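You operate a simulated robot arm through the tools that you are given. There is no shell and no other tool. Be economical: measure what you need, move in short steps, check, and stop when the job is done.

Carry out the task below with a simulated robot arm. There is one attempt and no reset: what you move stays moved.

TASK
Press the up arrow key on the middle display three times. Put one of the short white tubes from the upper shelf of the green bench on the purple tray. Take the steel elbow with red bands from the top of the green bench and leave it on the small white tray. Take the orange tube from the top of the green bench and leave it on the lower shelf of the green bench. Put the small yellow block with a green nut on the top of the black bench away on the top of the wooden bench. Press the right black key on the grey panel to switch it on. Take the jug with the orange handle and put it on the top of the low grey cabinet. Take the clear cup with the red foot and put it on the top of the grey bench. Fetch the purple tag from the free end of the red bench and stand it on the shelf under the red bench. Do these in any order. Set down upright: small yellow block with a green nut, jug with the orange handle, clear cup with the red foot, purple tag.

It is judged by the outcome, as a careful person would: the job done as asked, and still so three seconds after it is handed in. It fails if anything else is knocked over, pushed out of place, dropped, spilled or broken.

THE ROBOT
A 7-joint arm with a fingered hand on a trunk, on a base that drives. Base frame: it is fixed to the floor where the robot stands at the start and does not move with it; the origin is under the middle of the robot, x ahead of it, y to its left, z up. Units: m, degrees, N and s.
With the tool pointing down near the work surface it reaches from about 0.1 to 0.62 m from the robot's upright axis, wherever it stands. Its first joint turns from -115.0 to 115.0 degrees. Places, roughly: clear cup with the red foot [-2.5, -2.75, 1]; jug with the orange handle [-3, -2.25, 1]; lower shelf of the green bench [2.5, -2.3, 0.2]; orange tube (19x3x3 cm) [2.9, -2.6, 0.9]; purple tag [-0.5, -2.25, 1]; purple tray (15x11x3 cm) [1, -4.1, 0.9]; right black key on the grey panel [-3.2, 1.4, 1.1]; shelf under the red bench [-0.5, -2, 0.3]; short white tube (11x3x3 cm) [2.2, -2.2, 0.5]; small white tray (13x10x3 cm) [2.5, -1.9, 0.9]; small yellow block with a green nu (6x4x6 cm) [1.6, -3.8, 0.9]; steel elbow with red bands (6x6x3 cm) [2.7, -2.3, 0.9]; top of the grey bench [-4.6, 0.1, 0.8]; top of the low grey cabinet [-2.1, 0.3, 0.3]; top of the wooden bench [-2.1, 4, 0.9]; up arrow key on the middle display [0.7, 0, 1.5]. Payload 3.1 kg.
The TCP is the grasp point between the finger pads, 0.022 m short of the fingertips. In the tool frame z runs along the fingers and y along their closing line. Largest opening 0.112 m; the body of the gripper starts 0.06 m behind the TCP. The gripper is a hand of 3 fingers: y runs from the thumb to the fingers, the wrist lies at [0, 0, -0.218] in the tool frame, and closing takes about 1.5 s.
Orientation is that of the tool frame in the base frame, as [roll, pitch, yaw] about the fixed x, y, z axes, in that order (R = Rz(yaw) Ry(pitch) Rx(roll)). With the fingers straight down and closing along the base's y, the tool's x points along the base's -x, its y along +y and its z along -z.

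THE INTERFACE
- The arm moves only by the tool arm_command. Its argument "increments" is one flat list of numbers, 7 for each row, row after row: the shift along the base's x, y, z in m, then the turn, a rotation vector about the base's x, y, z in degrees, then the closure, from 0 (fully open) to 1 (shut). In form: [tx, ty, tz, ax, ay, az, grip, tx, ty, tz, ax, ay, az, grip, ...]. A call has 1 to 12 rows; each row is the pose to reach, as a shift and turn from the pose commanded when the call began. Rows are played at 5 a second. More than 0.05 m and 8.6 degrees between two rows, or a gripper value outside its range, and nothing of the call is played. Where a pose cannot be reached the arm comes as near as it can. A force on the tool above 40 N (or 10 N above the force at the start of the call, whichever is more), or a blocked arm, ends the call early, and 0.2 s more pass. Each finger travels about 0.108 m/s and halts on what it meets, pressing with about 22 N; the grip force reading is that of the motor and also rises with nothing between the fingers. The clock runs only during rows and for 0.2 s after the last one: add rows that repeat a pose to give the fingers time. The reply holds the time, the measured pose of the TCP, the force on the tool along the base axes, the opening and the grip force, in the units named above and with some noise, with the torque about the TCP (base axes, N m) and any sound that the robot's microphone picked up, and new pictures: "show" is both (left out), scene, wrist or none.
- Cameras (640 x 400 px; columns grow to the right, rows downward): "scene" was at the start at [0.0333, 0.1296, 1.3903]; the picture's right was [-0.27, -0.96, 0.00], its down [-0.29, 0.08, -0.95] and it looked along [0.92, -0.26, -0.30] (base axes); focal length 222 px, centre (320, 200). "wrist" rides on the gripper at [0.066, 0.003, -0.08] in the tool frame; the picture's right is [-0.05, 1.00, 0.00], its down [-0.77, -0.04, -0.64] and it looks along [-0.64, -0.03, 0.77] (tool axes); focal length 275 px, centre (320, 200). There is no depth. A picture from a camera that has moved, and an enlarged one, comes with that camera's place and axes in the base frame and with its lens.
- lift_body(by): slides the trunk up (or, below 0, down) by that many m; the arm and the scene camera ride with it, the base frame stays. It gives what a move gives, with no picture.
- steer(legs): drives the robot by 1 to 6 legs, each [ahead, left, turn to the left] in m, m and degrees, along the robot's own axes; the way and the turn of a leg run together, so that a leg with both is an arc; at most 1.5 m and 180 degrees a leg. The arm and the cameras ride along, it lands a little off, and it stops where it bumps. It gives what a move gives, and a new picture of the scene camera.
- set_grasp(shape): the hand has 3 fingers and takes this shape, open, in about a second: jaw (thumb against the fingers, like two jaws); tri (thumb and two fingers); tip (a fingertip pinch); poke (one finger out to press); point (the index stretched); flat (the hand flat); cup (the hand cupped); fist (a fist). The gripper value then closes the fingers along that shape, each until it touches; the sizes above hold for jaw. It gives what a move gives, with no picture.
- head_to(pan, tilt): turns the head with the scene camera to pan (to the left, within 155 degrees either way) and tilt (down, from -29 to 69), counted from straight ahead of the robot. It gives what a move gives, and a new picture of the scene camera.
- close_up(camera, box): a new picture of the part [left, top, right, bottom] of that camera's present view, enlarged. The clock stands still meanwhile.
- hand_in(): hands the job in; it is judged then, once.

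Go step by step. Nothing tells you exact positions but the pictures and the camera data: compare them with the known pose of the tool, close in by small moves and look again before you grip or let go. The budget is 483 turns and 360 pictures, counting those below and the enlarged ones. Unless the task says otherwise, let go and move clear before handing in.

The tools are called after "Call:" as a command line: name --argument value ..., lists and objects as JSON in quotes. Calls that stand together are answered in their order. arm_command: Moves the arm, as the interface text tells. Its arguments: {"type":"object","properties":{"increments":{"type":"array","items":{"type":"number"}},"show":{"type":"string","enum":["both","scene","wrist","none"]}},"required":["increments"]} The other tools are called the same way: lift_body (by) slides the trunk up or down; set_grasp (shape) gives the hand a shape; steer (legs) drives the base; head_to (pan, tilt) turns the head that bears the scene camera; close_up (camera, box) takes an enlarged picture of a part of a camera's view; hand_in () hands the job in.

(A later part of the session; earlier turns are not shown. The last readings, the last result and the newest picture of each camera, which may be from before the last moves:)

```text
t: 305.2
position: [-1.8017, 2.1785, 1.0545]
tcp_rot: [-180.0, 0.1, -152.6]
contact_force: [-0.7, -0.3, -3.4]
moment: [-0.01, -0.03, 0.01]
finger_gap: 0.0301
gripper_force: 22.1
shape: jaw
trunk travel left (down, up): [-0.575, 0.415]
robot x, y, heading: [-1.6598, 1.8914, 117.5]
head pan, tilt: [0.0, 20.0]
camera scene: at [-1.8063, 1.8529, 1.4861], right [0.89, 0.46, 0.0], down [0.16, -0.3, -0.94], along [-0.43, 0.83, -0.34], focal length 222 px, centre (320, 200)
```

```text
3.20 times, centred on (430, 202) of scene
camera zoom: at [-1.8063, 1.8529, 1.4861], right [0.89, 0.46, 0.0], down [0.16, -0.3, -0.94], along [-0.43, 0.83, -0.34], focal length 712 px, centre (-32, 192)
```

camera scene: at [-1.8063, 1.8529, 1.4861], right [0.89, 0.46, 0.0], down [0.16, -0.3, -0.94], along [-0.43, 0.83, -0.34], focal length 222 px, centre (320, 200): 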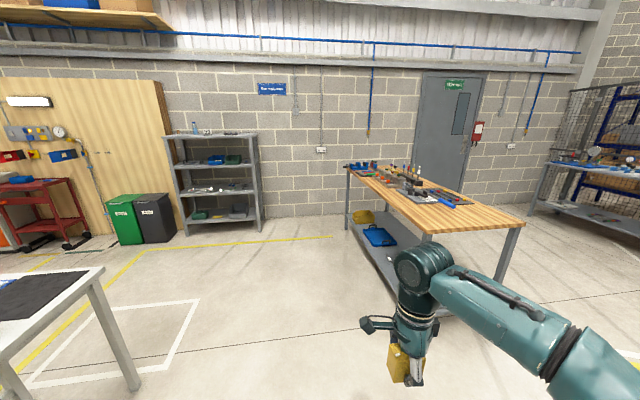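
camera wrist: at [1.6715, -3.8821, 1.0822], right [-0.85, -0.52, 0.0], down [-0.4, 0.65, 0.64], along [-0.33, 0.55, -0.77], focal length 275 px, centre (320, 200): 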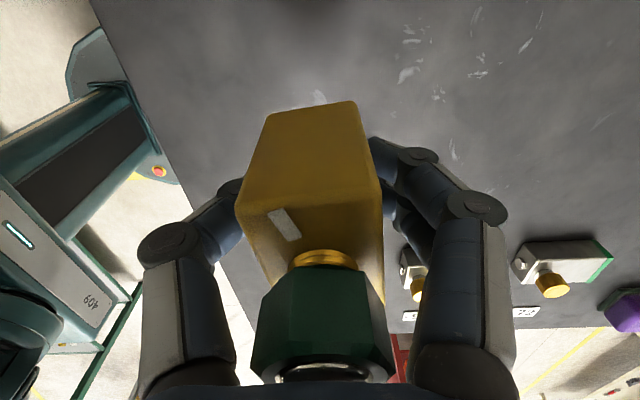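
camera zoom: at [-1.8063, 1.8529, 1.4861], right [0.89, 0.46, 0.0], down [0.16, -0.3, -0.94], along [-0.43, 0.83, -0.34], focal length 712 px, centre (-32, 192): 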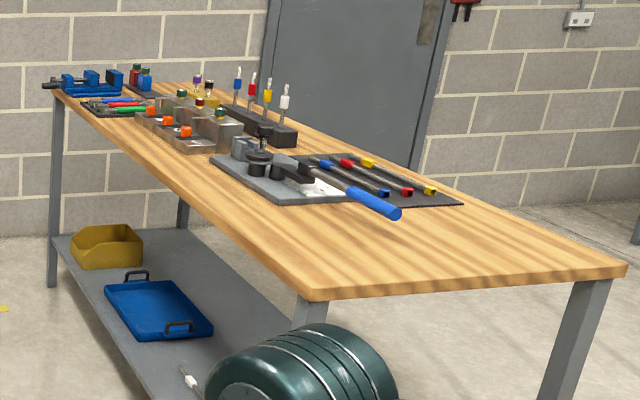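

Free area at the near right end of the wooden bench. I'll position the robot square to that end.

Call:
steer --legs '[[0, 0, 10.5], [0.5, 0, 0], [0, -0.96, 0]]'

Call:
head_to --pan 0 --tilt 40

```text
t: 313.5
position: [-1.3878, 3.1313, 1.054]
tcp_rot: [-180.0, 0.0, -143.3]
contact_force: [0.4, 0.4, -3.4]
moment: [-0.03, -0.04, -0.01]
finger_gap: 0.0299
gripper_force: 22.3
shape: jaw
trunk travel left (down, up): [-0.575, 0.415]
robot x, y, heading: [-1.2022, 2.872, 126.7]
head pan, tilt: [0.0, 20.0]
camera scene: at [-1.3414, 2.8086, 1.4862], right [0.8, 0.6, 0.0], down [0.2, -0.27, -0.94], along [-0.56, 0.75, -0.34], focal length 222 px, centre (320, 200)
```

scene: 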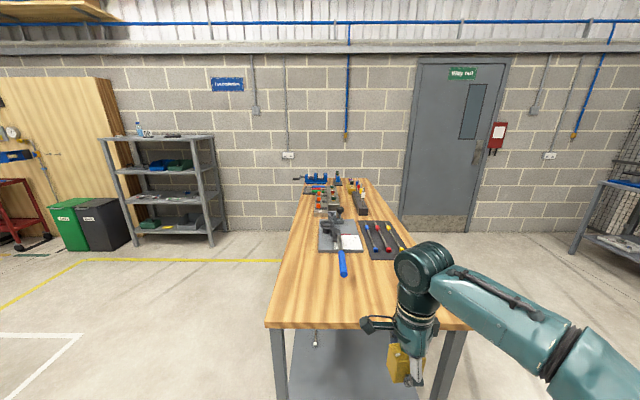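

```text
t: 314.3
position: [-1.3893, 3.1306, 1.0546]
tcp_rot: [-179.9, 0.1, -143.3]
contact_force: [0.3, -0.3, -3.1]
moment: [0.01, 0.0, 0.0]
finger_gap: 0.0298
gripper_force: 21.7
shape: jaw
trunk travel left (down, up): [-0.575, 0.415]
robot x, y, heading: [-1.2014, 2.8704, 126.7]
head pan, tilt: [0.0, 40.0]
camera scene: at [-1.3369, 2.8019, 1.4548], right [0.8, 0.6, 0.0], down [0.38, -0.52, -0.77], along [-0.46, 0.61, -0.64], focal length 222 px, centre (320, 200)
```

scene: 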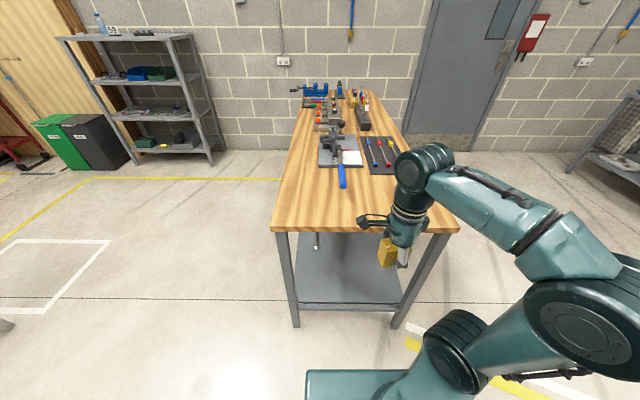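

Drive 12 cm closer, then extend over the bench's free end.

Call:
steer --legs '[[0.12, 0, 0]]'

Call:
arm_command --increments '[-0.01, 0.037, 0, 0, 0, 0, 1, -0.02, 0.074, 0, 0, 0, 0, 1, -0.025, 0.11, 0, 0, 0, 0, 1, -0.03, 0.147, 0, 0, 0, 0, 1, -0.035, 0.184, 0, 0, 0, 0, 1, -0.04, 0.225, -0.02, 0, 0, 0, 1, -0.04, 0.235, -0.05, 0, 0, 0, 1]'

```text
t: 315.5
position: [-1.4629, 3.2281, 1.0553]
tcp_rot: [-179.9, 0.1, -143.4]
contact_force: [0.3, 0.1, -4.0]
moment: [-0.03, -0.02, -0.02]
finger_gap: 0.0298
gripper_force: 22.1
shape: jaw
trunk travel left (down, up): [-0.575, 0.415]
robot x, y, heading: [-1.2735, 2.9712, 126.5]
head pan, tilt: [0.0, 40.0]
camera scene: at [-1.4106, 2.9008, 1.4547], right [0.8, 0.6, 0.0], down [0.38, -0.52, -0.77], along [-0.46, 0.61, -0.64], focal length 222 px, centre (320, 200)
```

scene: 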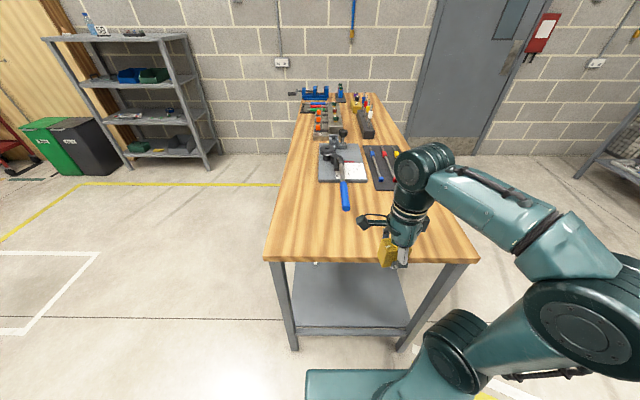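

```text
t: 317.1
position: [-1.4996, 3.463, 1.0055]
tcp_rot: [180.0, 0.1, -143.3]
contact_force: [-0.4, 1.4, -3.1]
moment: [0.0, 0.02, -0.01]
finger_gap: 0.03
gripper_force: 21.7
shape: jaw
trunk travel left (down, up): [-0.575, 0.415]
robot x, y, heading: [-1.2759, 2.9708, 126.5]
head pan, tilt: [0.0, 40.0]
camera scene: at [-1.4096, 2.8996, 1.4548], right [0.8, 0.6, 0.0], down [0.38, -0.52, -0.77], along [-0.46, 0.61, -0.64], focal length 222 px, centre (320, 200)
camera wrist: at [-1.5533, 3.4269, 1.0844], right [-0.56, 0.83, 0.0], down [0.64, 0.43, 0.64], along [0.53, 0.36, -0.77], focal length 275 px, centre (320, 200)
```

scene: 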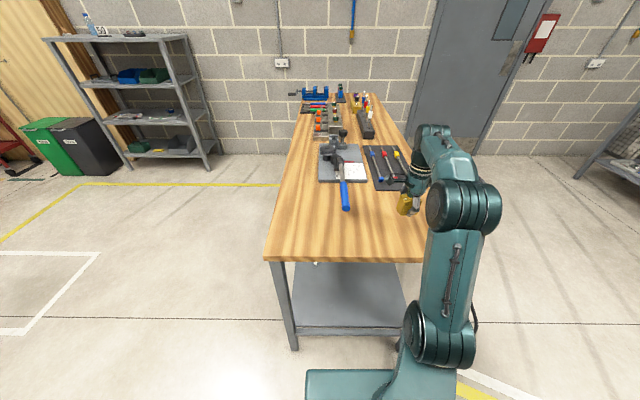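
wrist: 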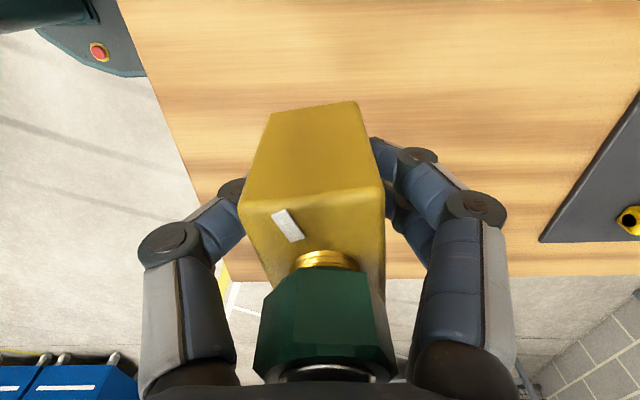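

Good spot. Lowering.

Call:
arm_command --increments '[0, 0, -0.02, 0, 0, 0, 1, 0, 0, -0.04, 0, 0, 0, 1, 0, 0, -0.055, 0, 0, 0, 1, 0, 0, -0.062, 0, 0, 0, 1]' --show "wrist"

```text
t: 318.1
position: [-1.5005, 3.4643, 0.9418]
tcp_rot: [-179.8, 0.1, -143.4]
contact_force: [0.2, 0.5, -4.0]
moment: [0.0, 0.01, 0.04]
finger_gap: 0.0298
gripper_force: 21.9
shape: jaw
trunk travel left (down, up): [-0.575, 0.415]
robot x, y, heading: [-1.2786, 2.9652, 126.7]
head pan, tilt: [0.0, 40.0]
camera wrist: at [-1.5544, 3.4268, 1.0217], right [-0.56, 0.83, 0.0], down [0.64, 0.43, 0.64], along [0.53, 0.36, -0.77], focal length 275 px, centre (320, 200)
```

wrist: 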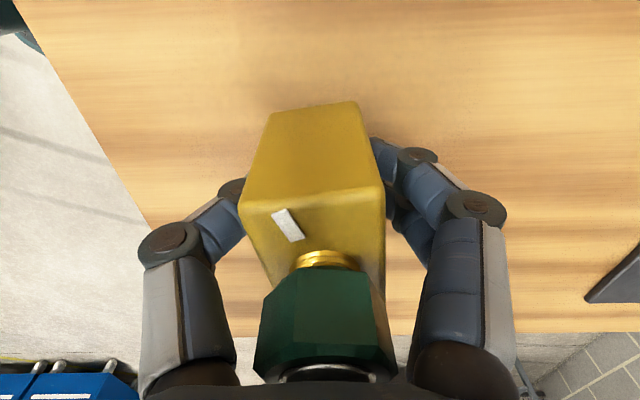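

Call:
arm_command --increments '[0, 0, -0.005, 0, 0, 0, 1, 0, 0, -0.01, 0, 0, 0, 1, 0, 0, -0.014, 0, 0, 0, 1]' --show "wrist"

```text
t: 318.9
position: [-1.5006, 3.4639, 0.9285]
tcp_rot: [180.0, 0.0, -143.5]
contact_force: [-0.7, 0.6, -2.9]
moment: [-0.03, 0.0, -0.01]
finger_gap: 0.0295
gripper_force: 22.1
shape: jaw
trunk travel left (down, up): [-0.575, 0.415]
robot x, y, heading: [-1.2732, 2.9702, 126.6]
head pan, tilt: [0.0, 40.0]
camera wrist: at [-1.5537, 3.4263, 1.0081], right [-0.56, 0.83, 0.0], down [0.64, 0.43, 0.64], along [0.53, 0.36, -0.77], focal length 275 px, centre (320, 200)
```

wrist: 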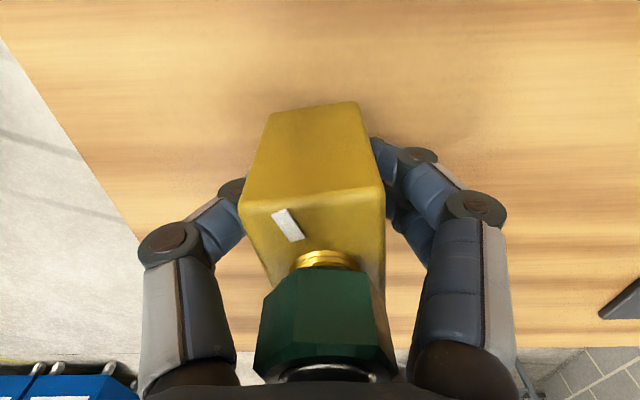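

Call:
arm_command --increments '[0, 0, -0.004, 0, 0, 0, 1, 0, 0, -0.008, 0, 0, 0, 1, 0, 0, -0.012, 0, 0, 0, 1]' --show "none"

Call:
close_up --camera "scene" --box '[370, 160, 450, 210]'

```text
t: 319.9
position: [-1.5004, 3.4628, 0.9214]
tcp_rot: [179.1, 0.2, -143.5]
contact_force: [1.6, -2.2, 26.3]
moment: [-0.04, -0.02, 0.03]
finger_gap: 0.0333
gripper_force: 22.2
shape: jaw
trunk travel left (down, up): [-0.575, 0.415]
robot x, y, heading: [-1.2746, 2.9675, 126.8]
head pan, tilt: [0.0, 40.0]
stopped in row 3: the force on the tool passed its limit at 42 N (the readings are from after the stop); the commanded pose is now the measured one
```

```text
8.00 times, centred on (410, 185) of scene
camera zoom: at [-1.4075, 2.8948, 1.4548], right [0.8, 0.6, 0.0], down [0.38, -0.51, -0.77], along [-0.46, 0.62, -0.64], focal length 1779 px, centre (-400, 320)
```

zoom: 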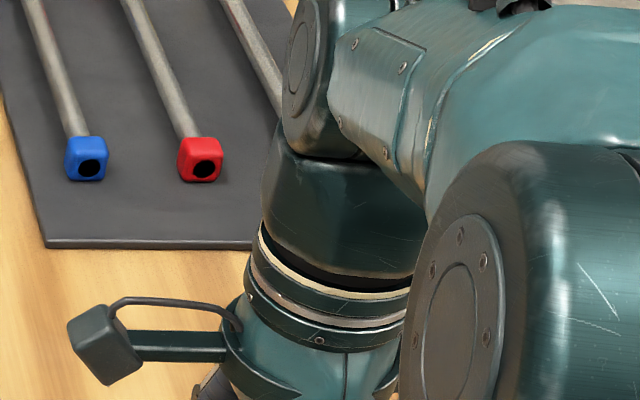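

Contact with the bench. Easing up slightly and opening.

Call:
arm_command --increments '[0, 0, 0.004, 0, 0, 0, 0.95, 0, 0, 0.004, 0, 0, 0, 0.75, 0, 0, 0.004, 0, 0, 0, 0.6, 0, 0, 0.004, 0, 0, 0, 0.45, 0, 0, 0.004, 0, 0, 0, 0.35, 0, 0, 0.004, 0, 0, 0, 0.35]' --show "wrist"

```text
t: 321.3
position: [-1.5022, 3.4645, 0.9223]
tcp_rot: [179.6, 0.2, -143.4]
contact_force: [0.4, -0.8, 2.8]
moment: [0.06, 0.07, 0.04]
finger_gap: 0.0712
gripper_force: 0.1
shape: jaw
trunk travel left (down, up): [-0.575, 0.415]
robot x, y, heading: [-1.278, 2.9666, 126.7]
head pan, tilt: [0.0, 40.0]
camera wrist: at [-1.5547, 3.4269, 1.0016], right [-0.56, 0.83, 0.01], down [0.64, 0.43, 0.64], along [0.53, 0.36, -0.77], focal length 275 px, centre (320, 200)
```

wrist: 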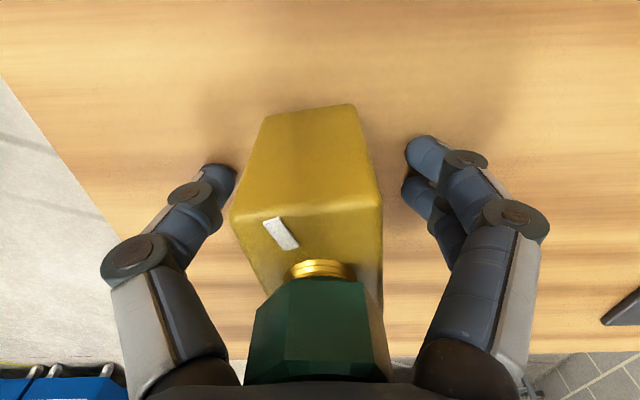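

Call:
arm_command --increments '[0, 0, 0.02, 0, 0, 0, 0.35, 0, 0, 0.05, 0, 0, 0, 0.35, 0, 0, 0.09, 0, 0, 0, 0.35, 0, 0, 0.13, 0, 0, 0, 0.35]'

```text
t: 322.3
position: [-1.501, 3.4633, 1.0539]
tcp_rot: [179.7, 0.2, -143.4]
contact_force: [0.7, 0.1, -0.7]
moment: [0.02, 0.03, -0.01]
finger_gap: 0.0726
gripper_force: 0.1
shape: jaw
trunk travel left (down, up): [-0.575, 0.415]
robot x, y, heading: [-1.2744, 2.9693, 127.1]
head pan, tilt: [0.0, 40.0]
camera scene: at [-1.4097, 2.8994, 1.4547], right [0.8, 0.6, 0.0], down [0.38, -0.52, -0.77], along [-0.46, 0.61, -0.64], focal length 222 px, centre (320, 200)
camera wrist: at [-1.5556, 3.4269, 1.1325], right [-0.56, 0.83, 0.01], down [0.64, 0.43, 0.64], along [0.53, 0.36, -0.77], focal length 275 px, centre (320, 200)
```

scene: 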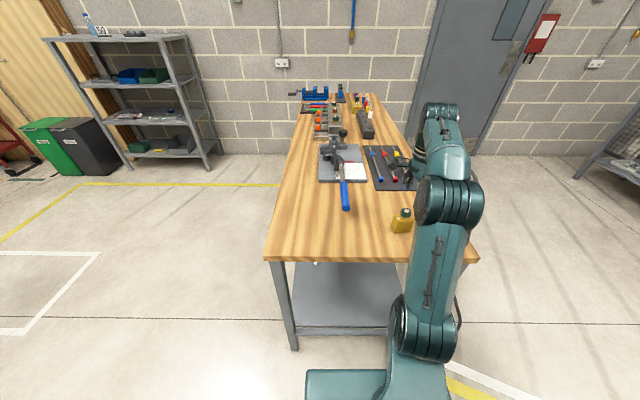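
wrist: 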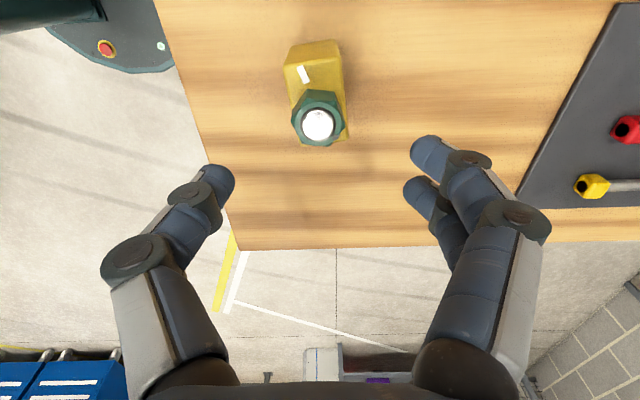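

The block stands upright on the wooden bench. Next, the grey panel key; retract and drive there.

Call:
arm_command --increments '[0.02, -0.03, 0.01, 0, 0, 0, 0.35, 0.045, -0.06, 0.01, 0, 0, 0, 0.35, 0.07, -0.095, 0.01, 0, 0, 0, 0.35, 0.095, -0.13, 0.01, 0, 0, 0, 0.35, 0.12, -0.165, 0.01, 0, 0, 0, 0.35, 0.131, -0.177, 0.01, 0, 0, 0, 0.35]' --show "none"

Call:
steer --legs '[[-0.3, 0, 0], [0, 0, 91], [1.0, -0.2, 0]]'

Call:
head_to --pan 0 --tilt 20

```text
t: 323.7
position: [-1.3722, 3.2888, 1.0616]
tcp_rot: [179.6, 0.3, -143.5]
contact_force: [0.6, 0.1, 0.2]
moment: [0.0, -0.05, 0.0]
finger_gap: 0.0726
gripper_force: 0.0
shape: jaw
trunk travel left (down, up): [-0.575, 0.415]
robot x, y, heading: [-1.2757, 2.9655, 126.7]
head pan, tilt: [0.0, 40.0]
```

```text
t: 334.4
position: [-2.3091, 2.1593, 1.0608]
tcp_rot: [179.6, 0.2, -50.9]
contact_force: [0.4, -0.3, 0.4]
moment: [0.02, -0.02, 0.0]
finger_gap: 0.0724
gripper_force: 0.0
shape: jaw
trunk travel left (down, up): [-0.575, 0.415]
robot x, y, heading: [-1.9902, 2.2699, -140.9]
head pan, tilt: [0.0, 40.0]
camera scene: at [-1.9117, 2.1363, 1.4548], right [-0.63, 0.78, 0.0], down [0.5, 0.41, -0.77], along [-0.59, -0.48, -0.64], focal length 222 px, centre (320, 200)
```

scene: 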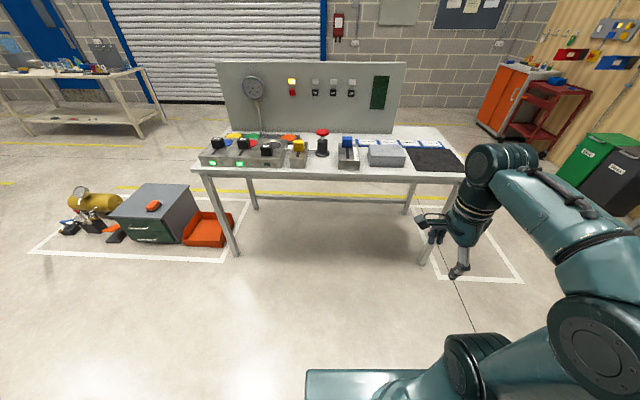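

```text
t: 335.3
position: [-2.3077, 2.1592, 1.0616]
tcp_rot: [179.7, 0.2, -51.0]
contact_force: [0.1, 0.8, -0.3]
moment: [0.0, 0.01, 0.03]
finger_gap: 0.0724
gripper_force: 0.0
shape: jaw
trunk travel left (down, up): [-0.575, 0.415]
robot x, y, heading: [-1.9917, 2.2692, -140.7]
head pan, tilt: [0.0, 20.0]
camera scene: at [-1.9177, 2.1313, 1.4861], right [-0.63, 0.78, 0.0], down [0.27, 0.22, -0.94], along [-0.73, -0.59, -0.34], focal length 222 px, centre (320, 200)
```

scene: 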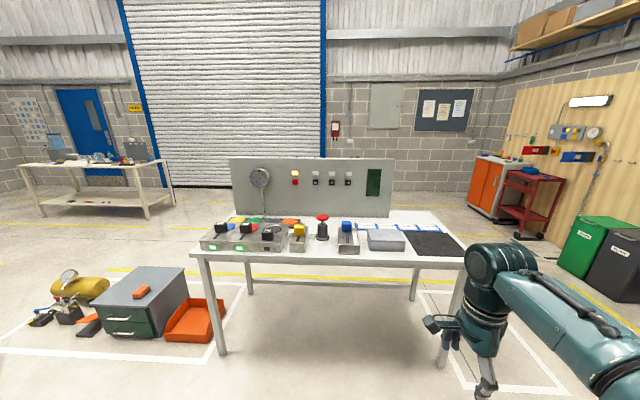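

Call:
close_up --camera "scene" --box '[225, 150, 405, 262]'

Call:
close_up --camera "scene" --box '[280, 160, 360, 210]'

```text
3.56 times, centred on (315, 206) of scene
camera zoom: at [-1.9177, 2.1313, 1.4861], right [-0.63, 0.78, 0.0], down [0.27, 0.22, -0.94], along [-0.73, -0.59, -0.34], focal length 791 px, centre (338, 179)
```

zoom: 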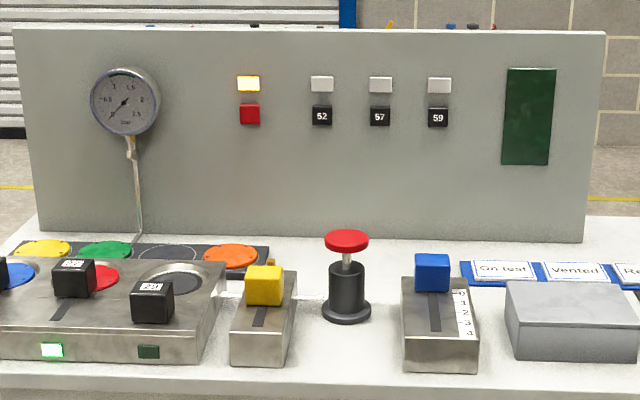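

```text
8.00 times, centred on (320, 185) of scene
camera zoom: at [-1.9177, 2.1313, 1.4861], right [-0.63, 0.78, 0.0], down [0.27, 0.22, -0.94], along [-0.73, -0.59, -0.34], focal length 1779 px, centre (320, 320)
```

zoom: 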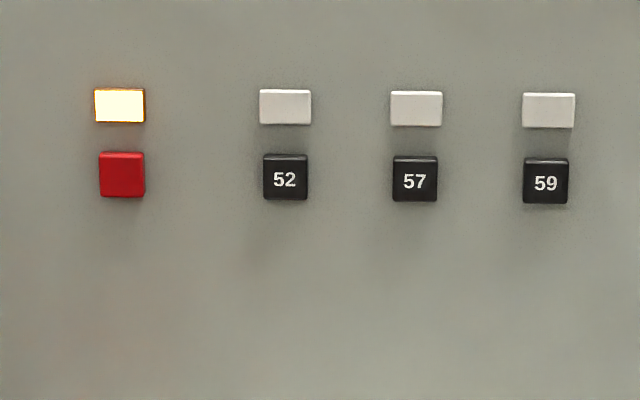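

The right black key is "59". It's about 1.4 m ahead; the table has no lower shelf in front. Approaching and setting the hand to poke.

Call:
steer --legs '[[0.6, 0, 0]]'

Call:
set_grasp --shape "poke"

Call:
head_to --pan 0 --tilt 35

```text
t: 338.6
position: [-2.7695, 1.7803, 1.0617]
tcp_rot: [179.6, 0.2, -50.7]
contact_force: [0.6, -0.2, -0.6]
moment: [-0.02, 0.0, 0.04]
finger_gap: 0.0725
gripper_force: 0.1
shape: jaw
trunk travel left (down, up): [-0.575, 0.415]
robot x, y, heading: [-2.4545, 1.8898, -140.7]
head pan, tilt: [0.0, 20.0]
camera scene: at [-2.3795, 1.7537, 1.4862], right [-0.63, 0.77, 0.0], down [0.26, 0.22, -0.94], along [-0.73, -0.6, -0.34], focal length 222 px, centre (320, 200)
```

scene: 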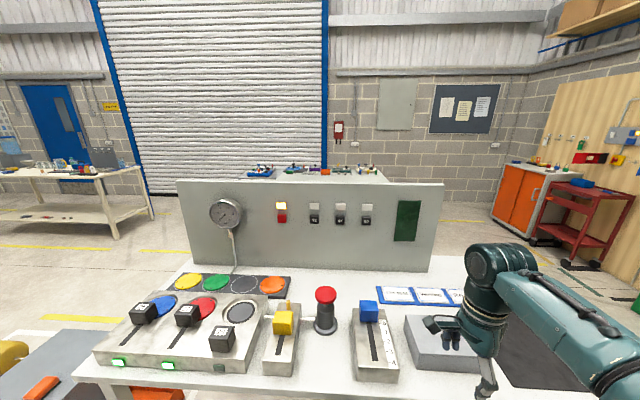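

```text
t: 339.6
position: [-2.7693, 1.78, 1.0614]
tcp_rot: [179.6, 0.3, -50.7]
contact_force: [-0.2, 0.0, -0.4]
moment: [0.0, 0.04, -0.01]
finger_gap: 0.0001
gripper_force: 0.1
shape: poke
trunk travel left (down, up): [-0.575, 0.415]
robot x, y, heading: [-2.4493, 1.8879, -140.7]
head pan, tilt: [0.0, 20.0]
```

```text
t: 340.3
position: [-2.7693, 1.7799, 1.0609]
tcp_rot: [179.6, 0.2, -50.8]
contact_force: [-0.2, 0.0, -0.6]
moment: [0.01, 0.05, -0.02]
finger_gap: 0.0
gripper_force: 0.2
shape: poke
trunk travel left (down, up): [-0.575, 0.415]
robot x, y, heading: [-2.457, 1.8906, -140.6]
head pan, tilt: [0.0, 35.0]
camera scene: at [-2.3751, 1.7572, 1.4624], right [-0.63, 0.77, 0.0], down [0.44, 0.36, -0.82], along [-0.63, -0.52, -0.57], focal length 222 px, centre (320, 200)
```

scene: 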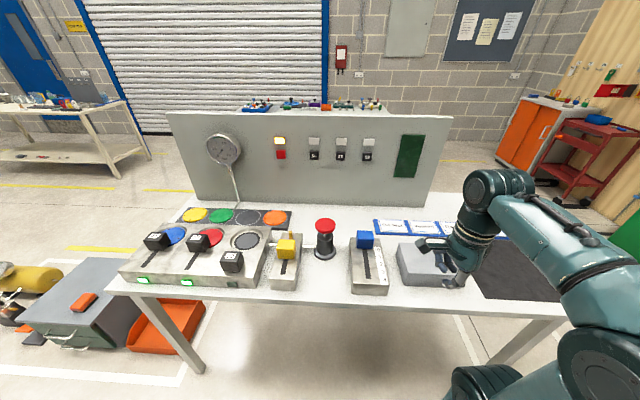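

Key 59 triangulates to about (-3.151,1.366,1.086). Moving 6 cm closer and turning the hand to horizontal.

Call:
steer --legs '[[0.06, 0, 0]]'

Call:
head_to --pan 0 --tilt 60

```text
t: 341.3
position: [-2.8169, 1.7399, 1.0616]
tcp_rot: [179.7, 0.1, -50.7]
contact_force: [0.3, -0.2, 0.0]
moment: [-0.03, -0.03, 0.0]
finger_gap: 0.0002
gripper_force: 0.1
shape: poke
trunk travel left (down, up): [-0.575, 0.415]
robot x, y, heading: [-2.4965, 1.8472, -140.9]
head pan, tilt: [0.0, 35.0]
camera scene: at [-2.4234, 1.7176, 1.4623], right [-0.63, 0.77, 0.0], down [0.44, 0.36, -0.82], along [-0.63, -0.52, -0.57], focal length 222 px, centre (320, 200)
```

scene: 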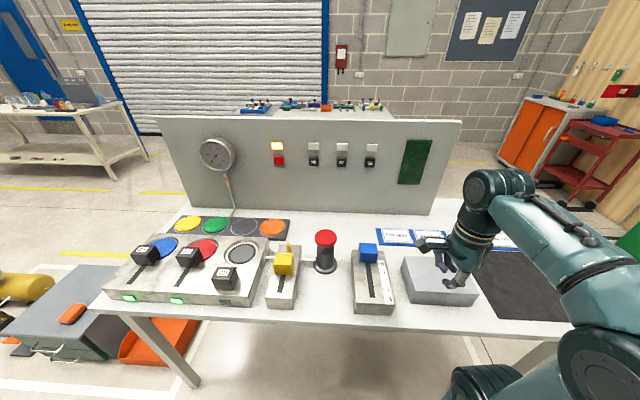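

```text
t: 342.2
position: [-2.8169, 1.742, 1.0614]
tcp_rot: [179.6, 0.2, -50.7]
contact_force: [0.2, 0.1, -0.1]
moment: [-0.02, -0.01, -0.01]
finger_gap: 0.0
gripper_force: 0.1
shape: poke
trunk travel left (down, up): [-0.575, 0.415]
robot x, y, heading: [-2.5025, 1.8538, -140.8]
head pan, tilt: [0.0, 60.0]
camera scene: at [-2.4056, 1.7322, 1.4281], right [-0.63, 0.77, 0.0], down [0.67, 0.55, -0.5], along [-0.39, -0.32, -0.87], focal length 222 px, centre (320, 200)
```

scene: 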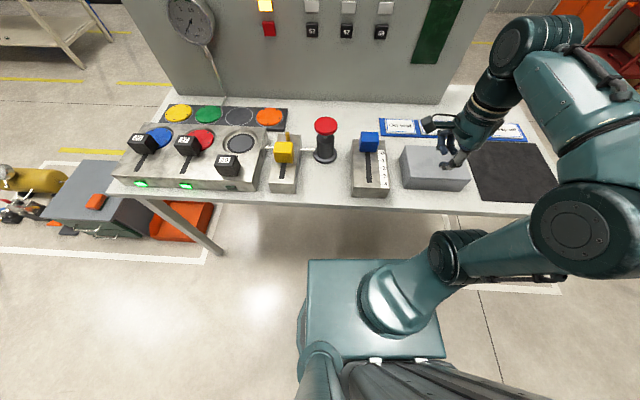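

Clear enough. Pitch the hand 90° forward while moving toward the key, staying above the table items.

Call:
arm_command --increments '[-0.01, -0.012, 0.02, -4.74, 5.81, 0, 0, -0.03, -0.037, 0.04, -9.48, 11.62, 0, 0, -0.05, -0.062, 0.05, -14.22, 17.43, 0, 0, -0.07, -0.087, 0.05, -18.96, 23.24, 0, 0, -0.09, -0.112, 0.05, -23.7, 29.05, 0, 0, -0.112, -0.139, 0.05, -28.44, 34.86, 0, 0, -0.134, -0.166, 0.05, -33.18, 40.67, 0, 0, -0.156, -0.193, 0.05, -37.92, 46.48, 0, 0, -0.178, -0.22, 0.05, -42.66, 52.29, 0, 0, -0.2, -0.248, 0.045, -47.4, 58.1, 0, 0, -0.222, -0.276, 0.04, -52.14, 63.91, 0, 0, -0.24, -0.297, 0.04, -56.9, 69.75, 0, 0]'

```text
t: 344.8
position: [-3.0554, 1.4432, 1.0999]
tcp_rot: [89.6, 0.1, -51.0]
contact_force: [0.2, -0.4, 0.3]
moment: [-0.02, -0.03, -0.01]
finger_gap: 0.0
gripper_force: 0.1
shape: poke
trunk travel left (down, up): [-0.575, 0.415]
robot x, y, heading: [-2.5033, 1.849, -140.6]
head pan, tilt: [0.0, 60.0]
camera scene: at [-2.4063, 1.7314, 1.428], right [-0.63, 0.77, 0.0], down [0.67, 0.55, -0.5], along [-0.39, -0.32, -0.87], focal length 222 px, centre (320, 200)
camera wrist: at [-2.9497, 1.4439, 1.1009], right [-0.02, 0.04, 1.0], down [0.01, 1.0, -0.04], along [-1.0, 0.01, -0.02], focal length 275 px, centre (320, 200)
```

scene: 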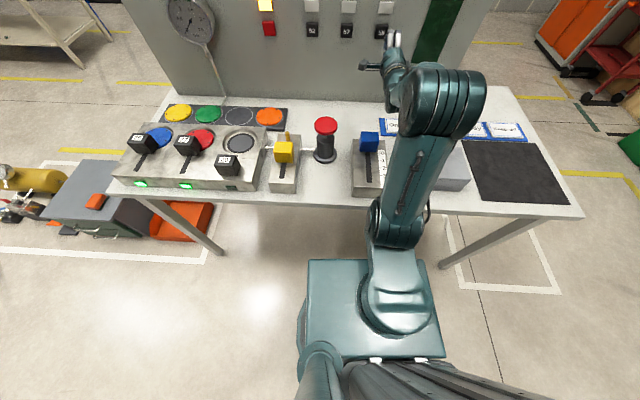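
wrist: 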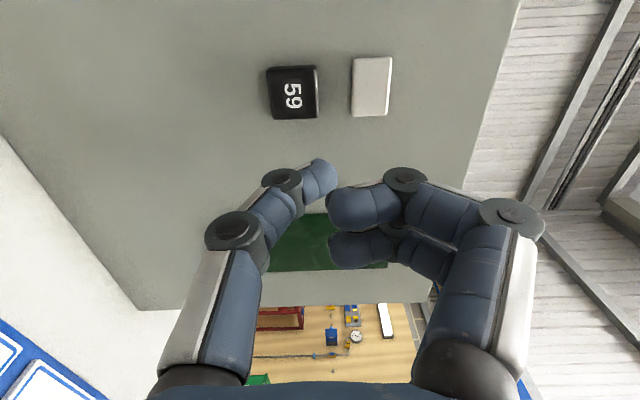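

The key shows clearly. I need to drop ~2 cm and advance; first 6 cm.

Call:
arm_command --increments '[-0.02, -0.016, -0.01, 0, 0, 0, 0, -0.04, -0.033, -0.02, 0, 0, 0, 0, -0.0542, -0.0442, -0.02, 0, 0, 0, 0, -0.0542, -0.0442, -0.02, 0, 0, 0, 0]' --show "none"

Call:
close_up --camera "wrist" --box '[200, 60, 440, 210]'

```text
t: 345.8
position: [-3.1097, 1.4018, 1.0808]
tcp_rot: [89.7, 0.2, -51.0]
contact_force: [0.2, -0.1, -0.3]
moment: [-0.03, 0.01, -0.02]
finger_gap: 0.0004
gripper_force: 0.1
shape: poke
trunk travel left (down, up): [-0.575, 0.415]
robot x, y, heading: [-2.5015, 1.8536, -140.6]
head pan, tilt: [0.0, 60.0]
```

```text
2.67 times, centred on (320, 135) of wrist
camera zoom: at [-3.0044, 1.401, 1.0821], right [-0.02, 0.04, 1.0], down [0.01, 1.0, -0.04], along [-1.0, 0.01, -0.02], focal length 734 px, centre (320, 373)
```

zoom: 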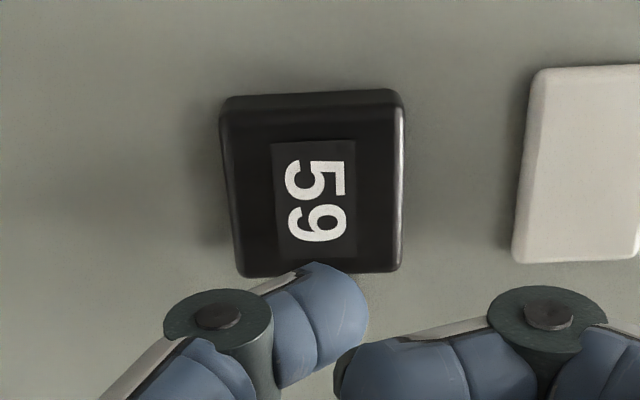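

Well aligned. Advance 3 cm, then creep until it clicks.

Call:
arm_command --increments '[-0.0116, -0.0095, -0.001, 0, 0, 0, 0, -0.0232, -0.019, -0.002, 0, 0, 0, 0, -0.0232, -0.019, -0.002, 0, 0, 0, 0]' --show "none"

Call:
close_up --camera "wrist" --box '[200, 60, 440, 210]'

Call:
arm_command --increments '[-0.0016, -0.0013, 0, 0, 0, 0, 0, -0.0031, -0.0025, 0, 0, 0, 0, 0, -0.0046, -0.0038, 0, 0, 0, 0, 0]' --show "none"

```text
t: 346.6
position: [-3.1332, 1.3819, 1.0784]
tcp_rot: [89.6, 0.1, -51.0]
contact_force: [-0.3, 0.7, 0.8]
moment: [0.0, -0.01, 0.0]
finger_gap: 0.0
gripper_force: 0.2
shape: poke
trunk travel left (down, up): [-0.575, 0.415]
robot x, y, heading: [-2.499, 1.8529, -140.5]
head pan, tilt: [0.0, 60.0]
```

```text
2.67 times, centred on (320, 135) of wrist
camera zoom: at [-3.0279, 1.3821, 1.0802], right [-0.02, 0.04, 1.0], down [0.01, 1.0, -0.04], along [-1.0, 0.01, -0.02], focal length 734 px, centre (320, 373)
```

zoom: 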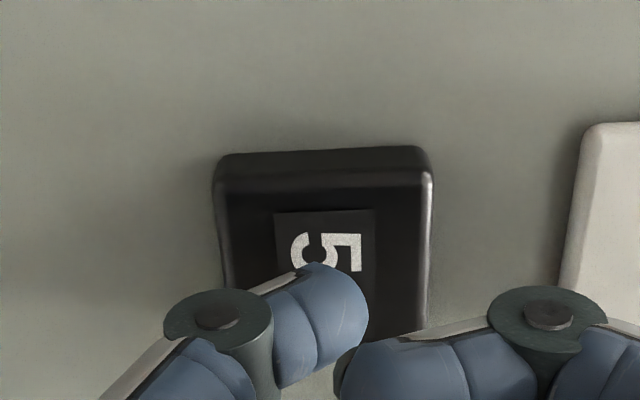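

```text
t: 347.4
position: [-3.1381, 1.378, 1.0789]
tcp_rot: [89.6, 0.0, -51.0]
contact_force: [-0.3, -0.7, -0.1]
moment: [-0.02, -0.01, 0.03]
finger_gap: 0.0003
gripper_force: 0.0
shape: poke
trunk travel left (down, up): [-0.575, 0.415]
robot x, y, heading: [-2.5017, 1.8547, -140.6]
head pan, tilt: [0.0, 60.0]
```

Call:
arm_command --increments '[-0.0012, -0.001, 0, 0, 0, 0, 0, -0.0023, -0.0019, 0, 0, 0, 0, 0]' --show "none"

Call:
close_up --camera "wrist" --box '[200, 60, 440, 210]'

```text
t: 348.0
position: [-3.1404, 1.376, 1.0791]
tcp_rot: [89.6, 0.1, -51.0]
contact_force: [0.5, 1.0, 0.2]
moment: [0.02, 0.01, 0.01]
finger_gap: 0.0
gripper_force: 0.1
shape: poke
trunk travel left (down, up): [-0.575, 0.415]
robot x, y, heading: [-2.5016, 1.8497, -140.4]
head pan, tilt: [0.0, 60.0]
```

```text
2.67 times, centred on (320, 135) of wrist
camera zoom: at [-3.0345, 1.3756, 1.0812], right [-0.02, 0.04, 1.0], down [0.01, 1.0, -0.04], along [-1.0, 0.01, -0.02], focal length 734 px, centre (320, 373)
```

zoom: 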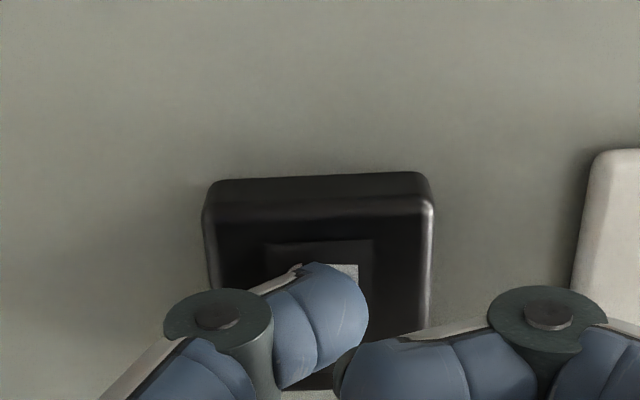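

Call:
arm_command --increments '[-0.0012, -0.001, 0, 0, 0, 0, 0, -0.0023, -0.0019, 0, 0, 0, 0, 0]' --show "none"

Call:
arm_command --increments '[-0.0008, -0.0006, 0, 0, 0, 0, 0, -0.0016, -0.0013, 0, 0, 0, 0, 0]' --show "none"

```text
t: 348.6
position: [-3.1411, 1.3741, 1.0794]
tcp_rot: [89.6, 0.2, -51.1]
contact_force: [2.0, 1.8, -1.1]
moment: [0.02, 0.03, -0.01]
finger_gap: 0.0
gripper_force: 0.0
shape: poke
trunk travel left (down, up): [-0.575, 0.415]
robot x, y, heading: [-2.5003, 1.8544, -140.6]
head pan, tilt: [0.0, 60.0]
heard: click
```

```text
t: 349.2
position: [-3.144, 1.3716, 1.0795]
tcp_rot: [89.6, 0.1, -51.0]
contact_force: [5.2, 4.2, -1.7]
moment: [-0.01, -0.02, -0.02]
finger_gap: 0.0001
gripper_force: 0.1
shape: poke
trunk travel left (down, up): [-0.575, 0.415]
robot x, y, heading: [-2.4994, 1.8529, -140.8]
head pan, tilt: [0.0, 60.0]
```

Click heard. Backing off and checking the lamp.

Call:
arm_command --increments '[0.0155, 0.0127, 0, 0, 0, 0, 0, 0.031, 0.0253, 0, 0, 0, 0, 0, 0.0465, 0.038, 0.005, 0, 0, 0, 0, 0.062, 0.0506, 0.01, 0, 0, 0, 0, 0.0775, 0.063, 0.02, 0, 0, 0, 0]' --show "wrist"

Call:
close_up --camera "scene" --box '[250, 0, 410, 60]'

```text
t: 350.4
position: [-3.0654, 1.436, 1.1004]
tcp_rot: [89.6, 0.0, -50.9]
contact_force: [0.5, -0.6, 0.2]
moment: [-0.02, 0.0, -0.01]
finger_gap: 0.0
gripper_force: 0.1
shape: poke
trunk travel left (down, up): [-0.575, 0.415]
robot x, y, heading: [-2.4992, 1.8514, -140.6]
head pan, tilt: [0.0, 60.0]
camera wrist: at [-2.9604, 1.4362, 1.1013], right [-0.02, 0.04, 1.0], down [0.01, 1.0, -0.04], along [-1.0, 0.01, -0.02], focal length 275 px, centre (320, 200)
```

wrist: 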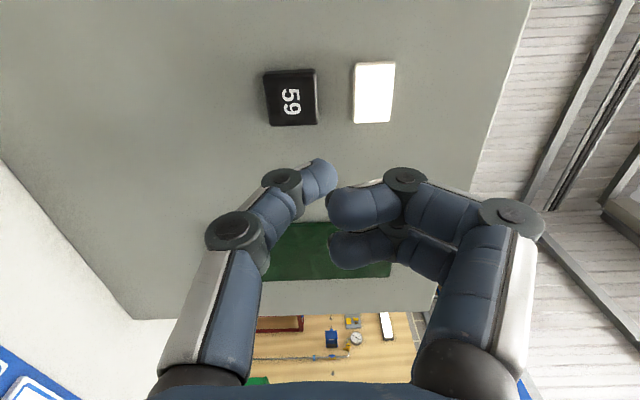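

```text
4.00 times, centred on (330, 30) of scene
camera zoom: at [-2.4048, 1.7327, 1.428], right [-0.63, 0.77, 0.0], down [0.67, 0.55, -0.5], along [-0.39, -0.32, -0.87], focal length 890 px, centre (280, 880)
```

zoom: 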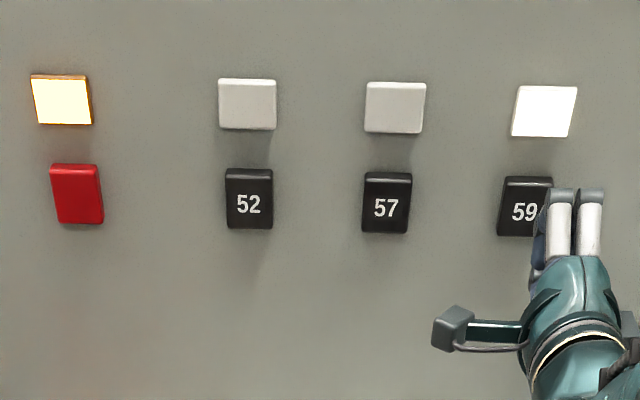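

Lamp 59 is lit. Fold the hand back the same way.

Call:
arm_command --increments '[0.02, 0.025, 0.02, 4.74, -5.81, 0, 0, 0.04, 0.05, 0.025, 9.48, -11.62, 0, 0, 0.06, 0.075, 0.03, 14.22, -17.43, 0, 0, 0.08, 0.1, 0.03, 18.96, -23.24, 0, 0, 0.1, 0.125, 0.03, 23.7, -29.05, 0, 0, 0.12, 0.15, 0.03, 28.44, -34.86, 0, 0, 0.14, 0.175, 0.03, 33.18, -40.67, 0, 0, 0.16, 0.2, 0.03, 37.92, -46.48, 0, 0, 0.18, 0.225, 0.03, 42.66, -52.29, 0, 0, 0.2, 0.25, 0.03, 47.4, -58.1, 0, 0, 0.22, 0.275, 0.03, 52.14, -63.91, 0, 0, 0.24, 0.297, 0.03, 56.9, -69.75, 0, 0]' --show "none"

Call:
set_grasp --shape "jaw"

Call:
head_to --pan 50 --tilt 25

```text
t: 353.0
position: [-2.8266, 1.7334, 1.1302]
tcp_rot: [179.7, 0.3, -50.7]
contact_force: [0.1, 0.7, -0.4]
moment: [-0.01, -0.01, 0.02]
finger_gap: 0.0001
gripper_force: 0.1
shape: poke
trunk travel left (down, up): [-0.575, 0.415]
robot x, y, heading: [-2.5008, 1.8557, -140.8]
head pan, tilt: [0.0, 60.0]
```

```text
t: 353.9
position: [-2.8266, 1.7322, 1.1297]
tcp_rot: [179.5, 0.2, -50.7]
contact_force: [0.0, -1.0, -0.6]
moment: [-0.03, -0.02, 0.0]
finger_gap: 0.112
gripper_force: 0.0
shape: jaw
trunk travel left (down, up): [-0.575, 0.415]
robot x, y, heading: [-2.5023, 1.8513, -140.5]
head pan, tilt: [0.0, 60.0]
```

```text
t: 355.1
position: [-2.8269, 1.733, 1.1292]
tcp_rot: [179.5, 0.2, -50.7]
contact_force: [-0.5, -0.7, 0.3]
moment: [-0.02, 0.02, 0.0]
finger_gap: 0.1119
gripper_force: 0.0
shape: jaw
trunk travel left (down, up): [-0.575, 0.415]
robot x, y, heading: [-2.5, 1.8538, -140.7]
head pan, tilt: [50.0, 25.0]
camera scene: at [-2.3551, 1.6824, 1.478], right [-1.0, 0.01, 0.0], down [0.01, 0.42, -0.91], along [-0.01, -0.91, -0.42], focal length 222 px, centre (320, 200)
```

scene: 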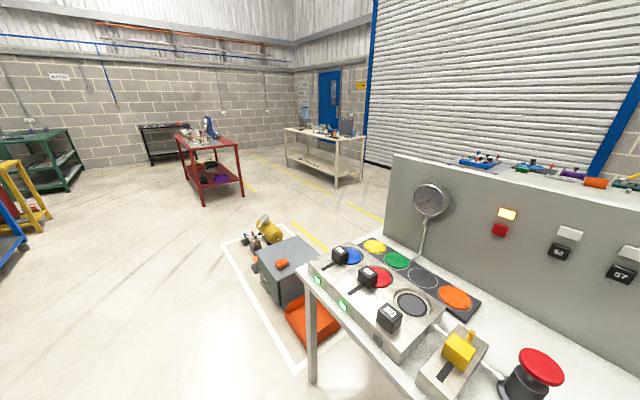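

Cup and jug are on the cream bench beyond the floor-taped area. I'll drive around the taped area to it.

Call:
steer --legs '[[-0.5, 0, 0], [0, 0, 80], [1.5, 0, 0], [0.76, 0, 0], [0, 0, -25.4], [0.7, 0, 0]]'

Call:
steer --legs '[[0, 0, -47.3], [1.17, 0, 0], [0, 0, -8.5]]'

Call:
head_to --pan 0 --tilt 22

```text
t: 376.9
position: [-1.1379, -0.8233, 1.1301]
tcp_rot: [179.5, 0.3, 1.1]
contact_force: [0.1, 0.2, -0.2]
moment: [0.0, 0.0, 0.05]
finger_gap: 0.1117
gripper_force: 0.0
shape: jaw
trunk travel left (down, up): [-0.575, 0.415]
robot x, y, heading: [-1.0265, -0.4944, -89.0]
head pan, tilt: [50.0, 25.0]
camera scene: at [-0.8041, -0.4858, 1.4781], right [-0.63, -0.78, 0.0], down [-0.33, 0.27, -0.91], along [0.71, -0.57, -0.42], focal length 222 px, centre (320, 200)
```

scene: 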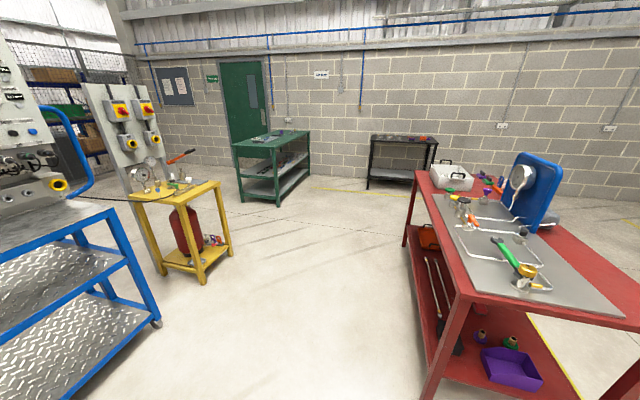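

```text
t: 385.6
position: [-2.2077, -1.3901, 1.1302]
tcp_rot: [179.6, 0.1, -55.0]
contact_force: [-0.1, -0.6, 1.1]
moment: [0.02, -0.02, 0.06]
finger_gap: 0.112
gripper_force: 0.0
shape: jaw
trunk travel left (down, up): [-0.575, 0.415]
robot x, y, heading: [-1.8732, -1.2959, -145.1]
head pan, tilt: [50.0, 25.0]
camera scene: at [-1.7412, -1.4754, 1.4781], right [-1.0, 0.09, 0.0], down [0.04, 0.42, -0.91], along [-0.08, -0.9, -0.42], focal length 222 px, centre (320, 200)
```

scene: 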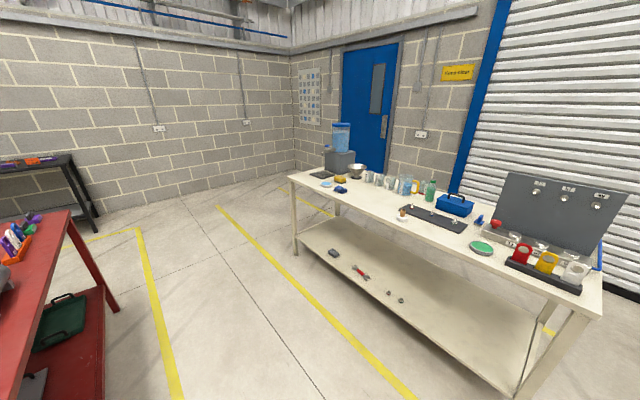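

```text
t: 386.8
position: [-2.2085, -1.3902, 1.1292]
tcp_rot: [179.6, 0.2, -55.1]
contact_force: [-0.1, 0.6, -0.3]
moment: [-0.02, 0.03, -0.02]
finger_gap: 0.1121
gripper_force: 0.0
shape: jaw
trunk travel left (down, up): [-0.575, 0.415]
robot x, y, heading: [-1.8758, -1.2947, -145.1]
head pan, tilt: [0.0, 22.0]
camera scene: at [-1.8091, -1.437, 1.4829], right [-0.57, 0.82, 0.0], down [0.31, 0.21, -0.93], along [-0.76, -0.53, -0.37], focal length 222 px, centre (320, 200)
```

scene: 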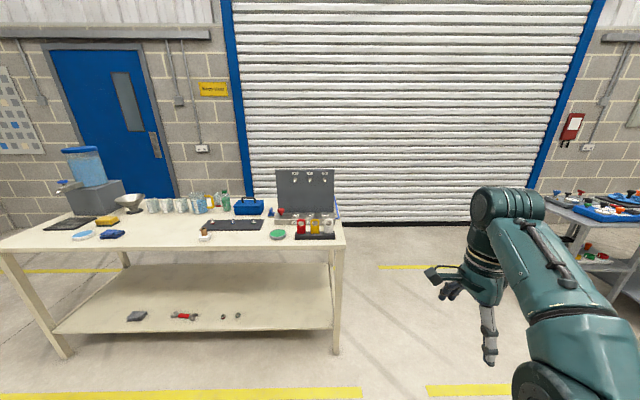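

Call:
close_up --camera "scene" --box '[190, 160, 350, 260]'

Call:
close_up --camera "scene" --box '[60, 160, 220, 260]'

```text
4.00 times, centred on (270, 210) of scene
camera zoom: at [-1.8091, -1.437, 1.4829], right [-0.57, 0.82, 0.0], down [0.31, 0.21, -0.93], along [-0.76, -0.53, -0.37], focal length 890 px, centre (520, 160)
```

zoom: 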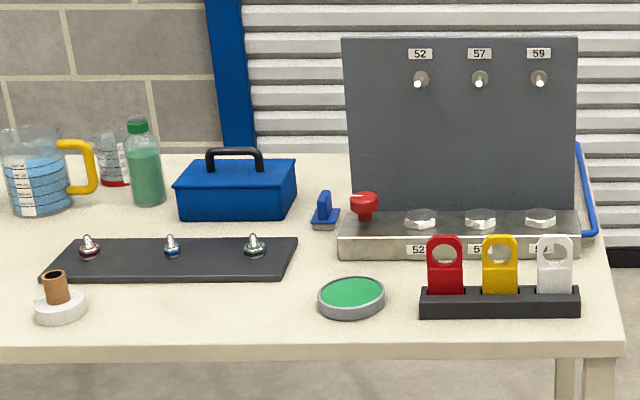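

```text
4.00 times, centred on (140, 210) of scene
camera zoom: at [-1.8091, -1.437, 1.4829], right [-0.57, 0.82, 0.0], down [0.31, 0.21, -0.93], along [-0.76, -0.53, -0.37], focal length 890 px, centre (1040, 160)
```

zoom: 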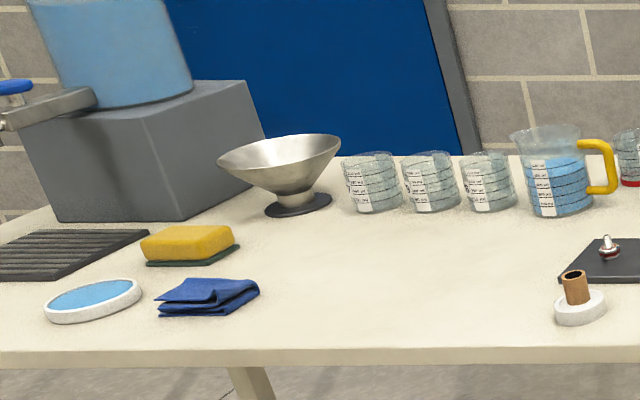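

The jug with the amber handle in front isn't at the stated place; the one I need should be behind the grey board near (-3,-2.25). I'll go to the bench's right end and look.

Call:
steer --legs '[[0, -0.55, 0], [1.3, 0, 0], [0, 0, 90]]'

Call:
head_to --pan -5 --tilt 35

```text
t: 399.9
position: [-3.1775, -1.9025, 1.1304]
tcp_rot: [179.6, 0.2, 33.3]
contact_force: [-0.7, 0.6, 0.3]
moment: [-0.01, 0.06, -0.01]
finger_gap: 0.1117
gripper_force: 0.1
shape: jaw
trunk travel left (down, up): [-0.575, 0.415]
robot x, y, heading: [-3.2645, -1.5693, -56.8]
head pan, tilt: [0.0, 22.0]
camera scene: at [-3.1139, -1.5073, 1.4829], right [-0.83, -0.55, 0.0], down [-0.21, 0.31, -0.93], along [0.51, -0.77, -0.37], focal length 222 px, centre (320, 200)
```

scene: 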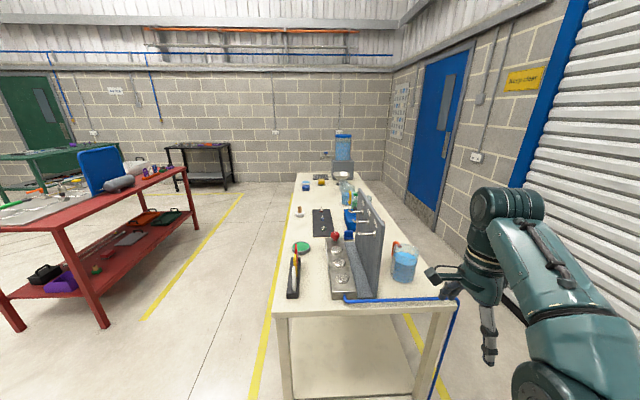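

```text
t: 400.6
position: [-3.1777, -1.9032, 1.1306]
tcp_rot: [179.7, 0.2, 33.5]
contact_force: [0.6, 0.0, 0.7]
moment: [-0.01, 0.05, 0.01]
finger_gap: 0.1121
gripper_force: 0.0
shape: jaw
trunk travel left (down, up): [-0.575, 0.415]
robot x, y, heading: [-3.26, -1.5662, -56.7]
head pan, tilt: [-5.0, 35.0]
camera scene: at [-3.1231, -1.5074, 1.4624], right [-0.88, -0.48, 0.0], down [-0.27, 0.5, -0.82], along [0.39, -0.72, -0.57], focal length 222 px, centre (320, 200)
```

scene: 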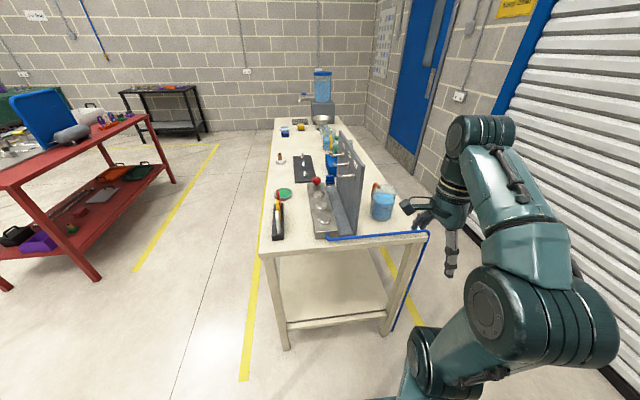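

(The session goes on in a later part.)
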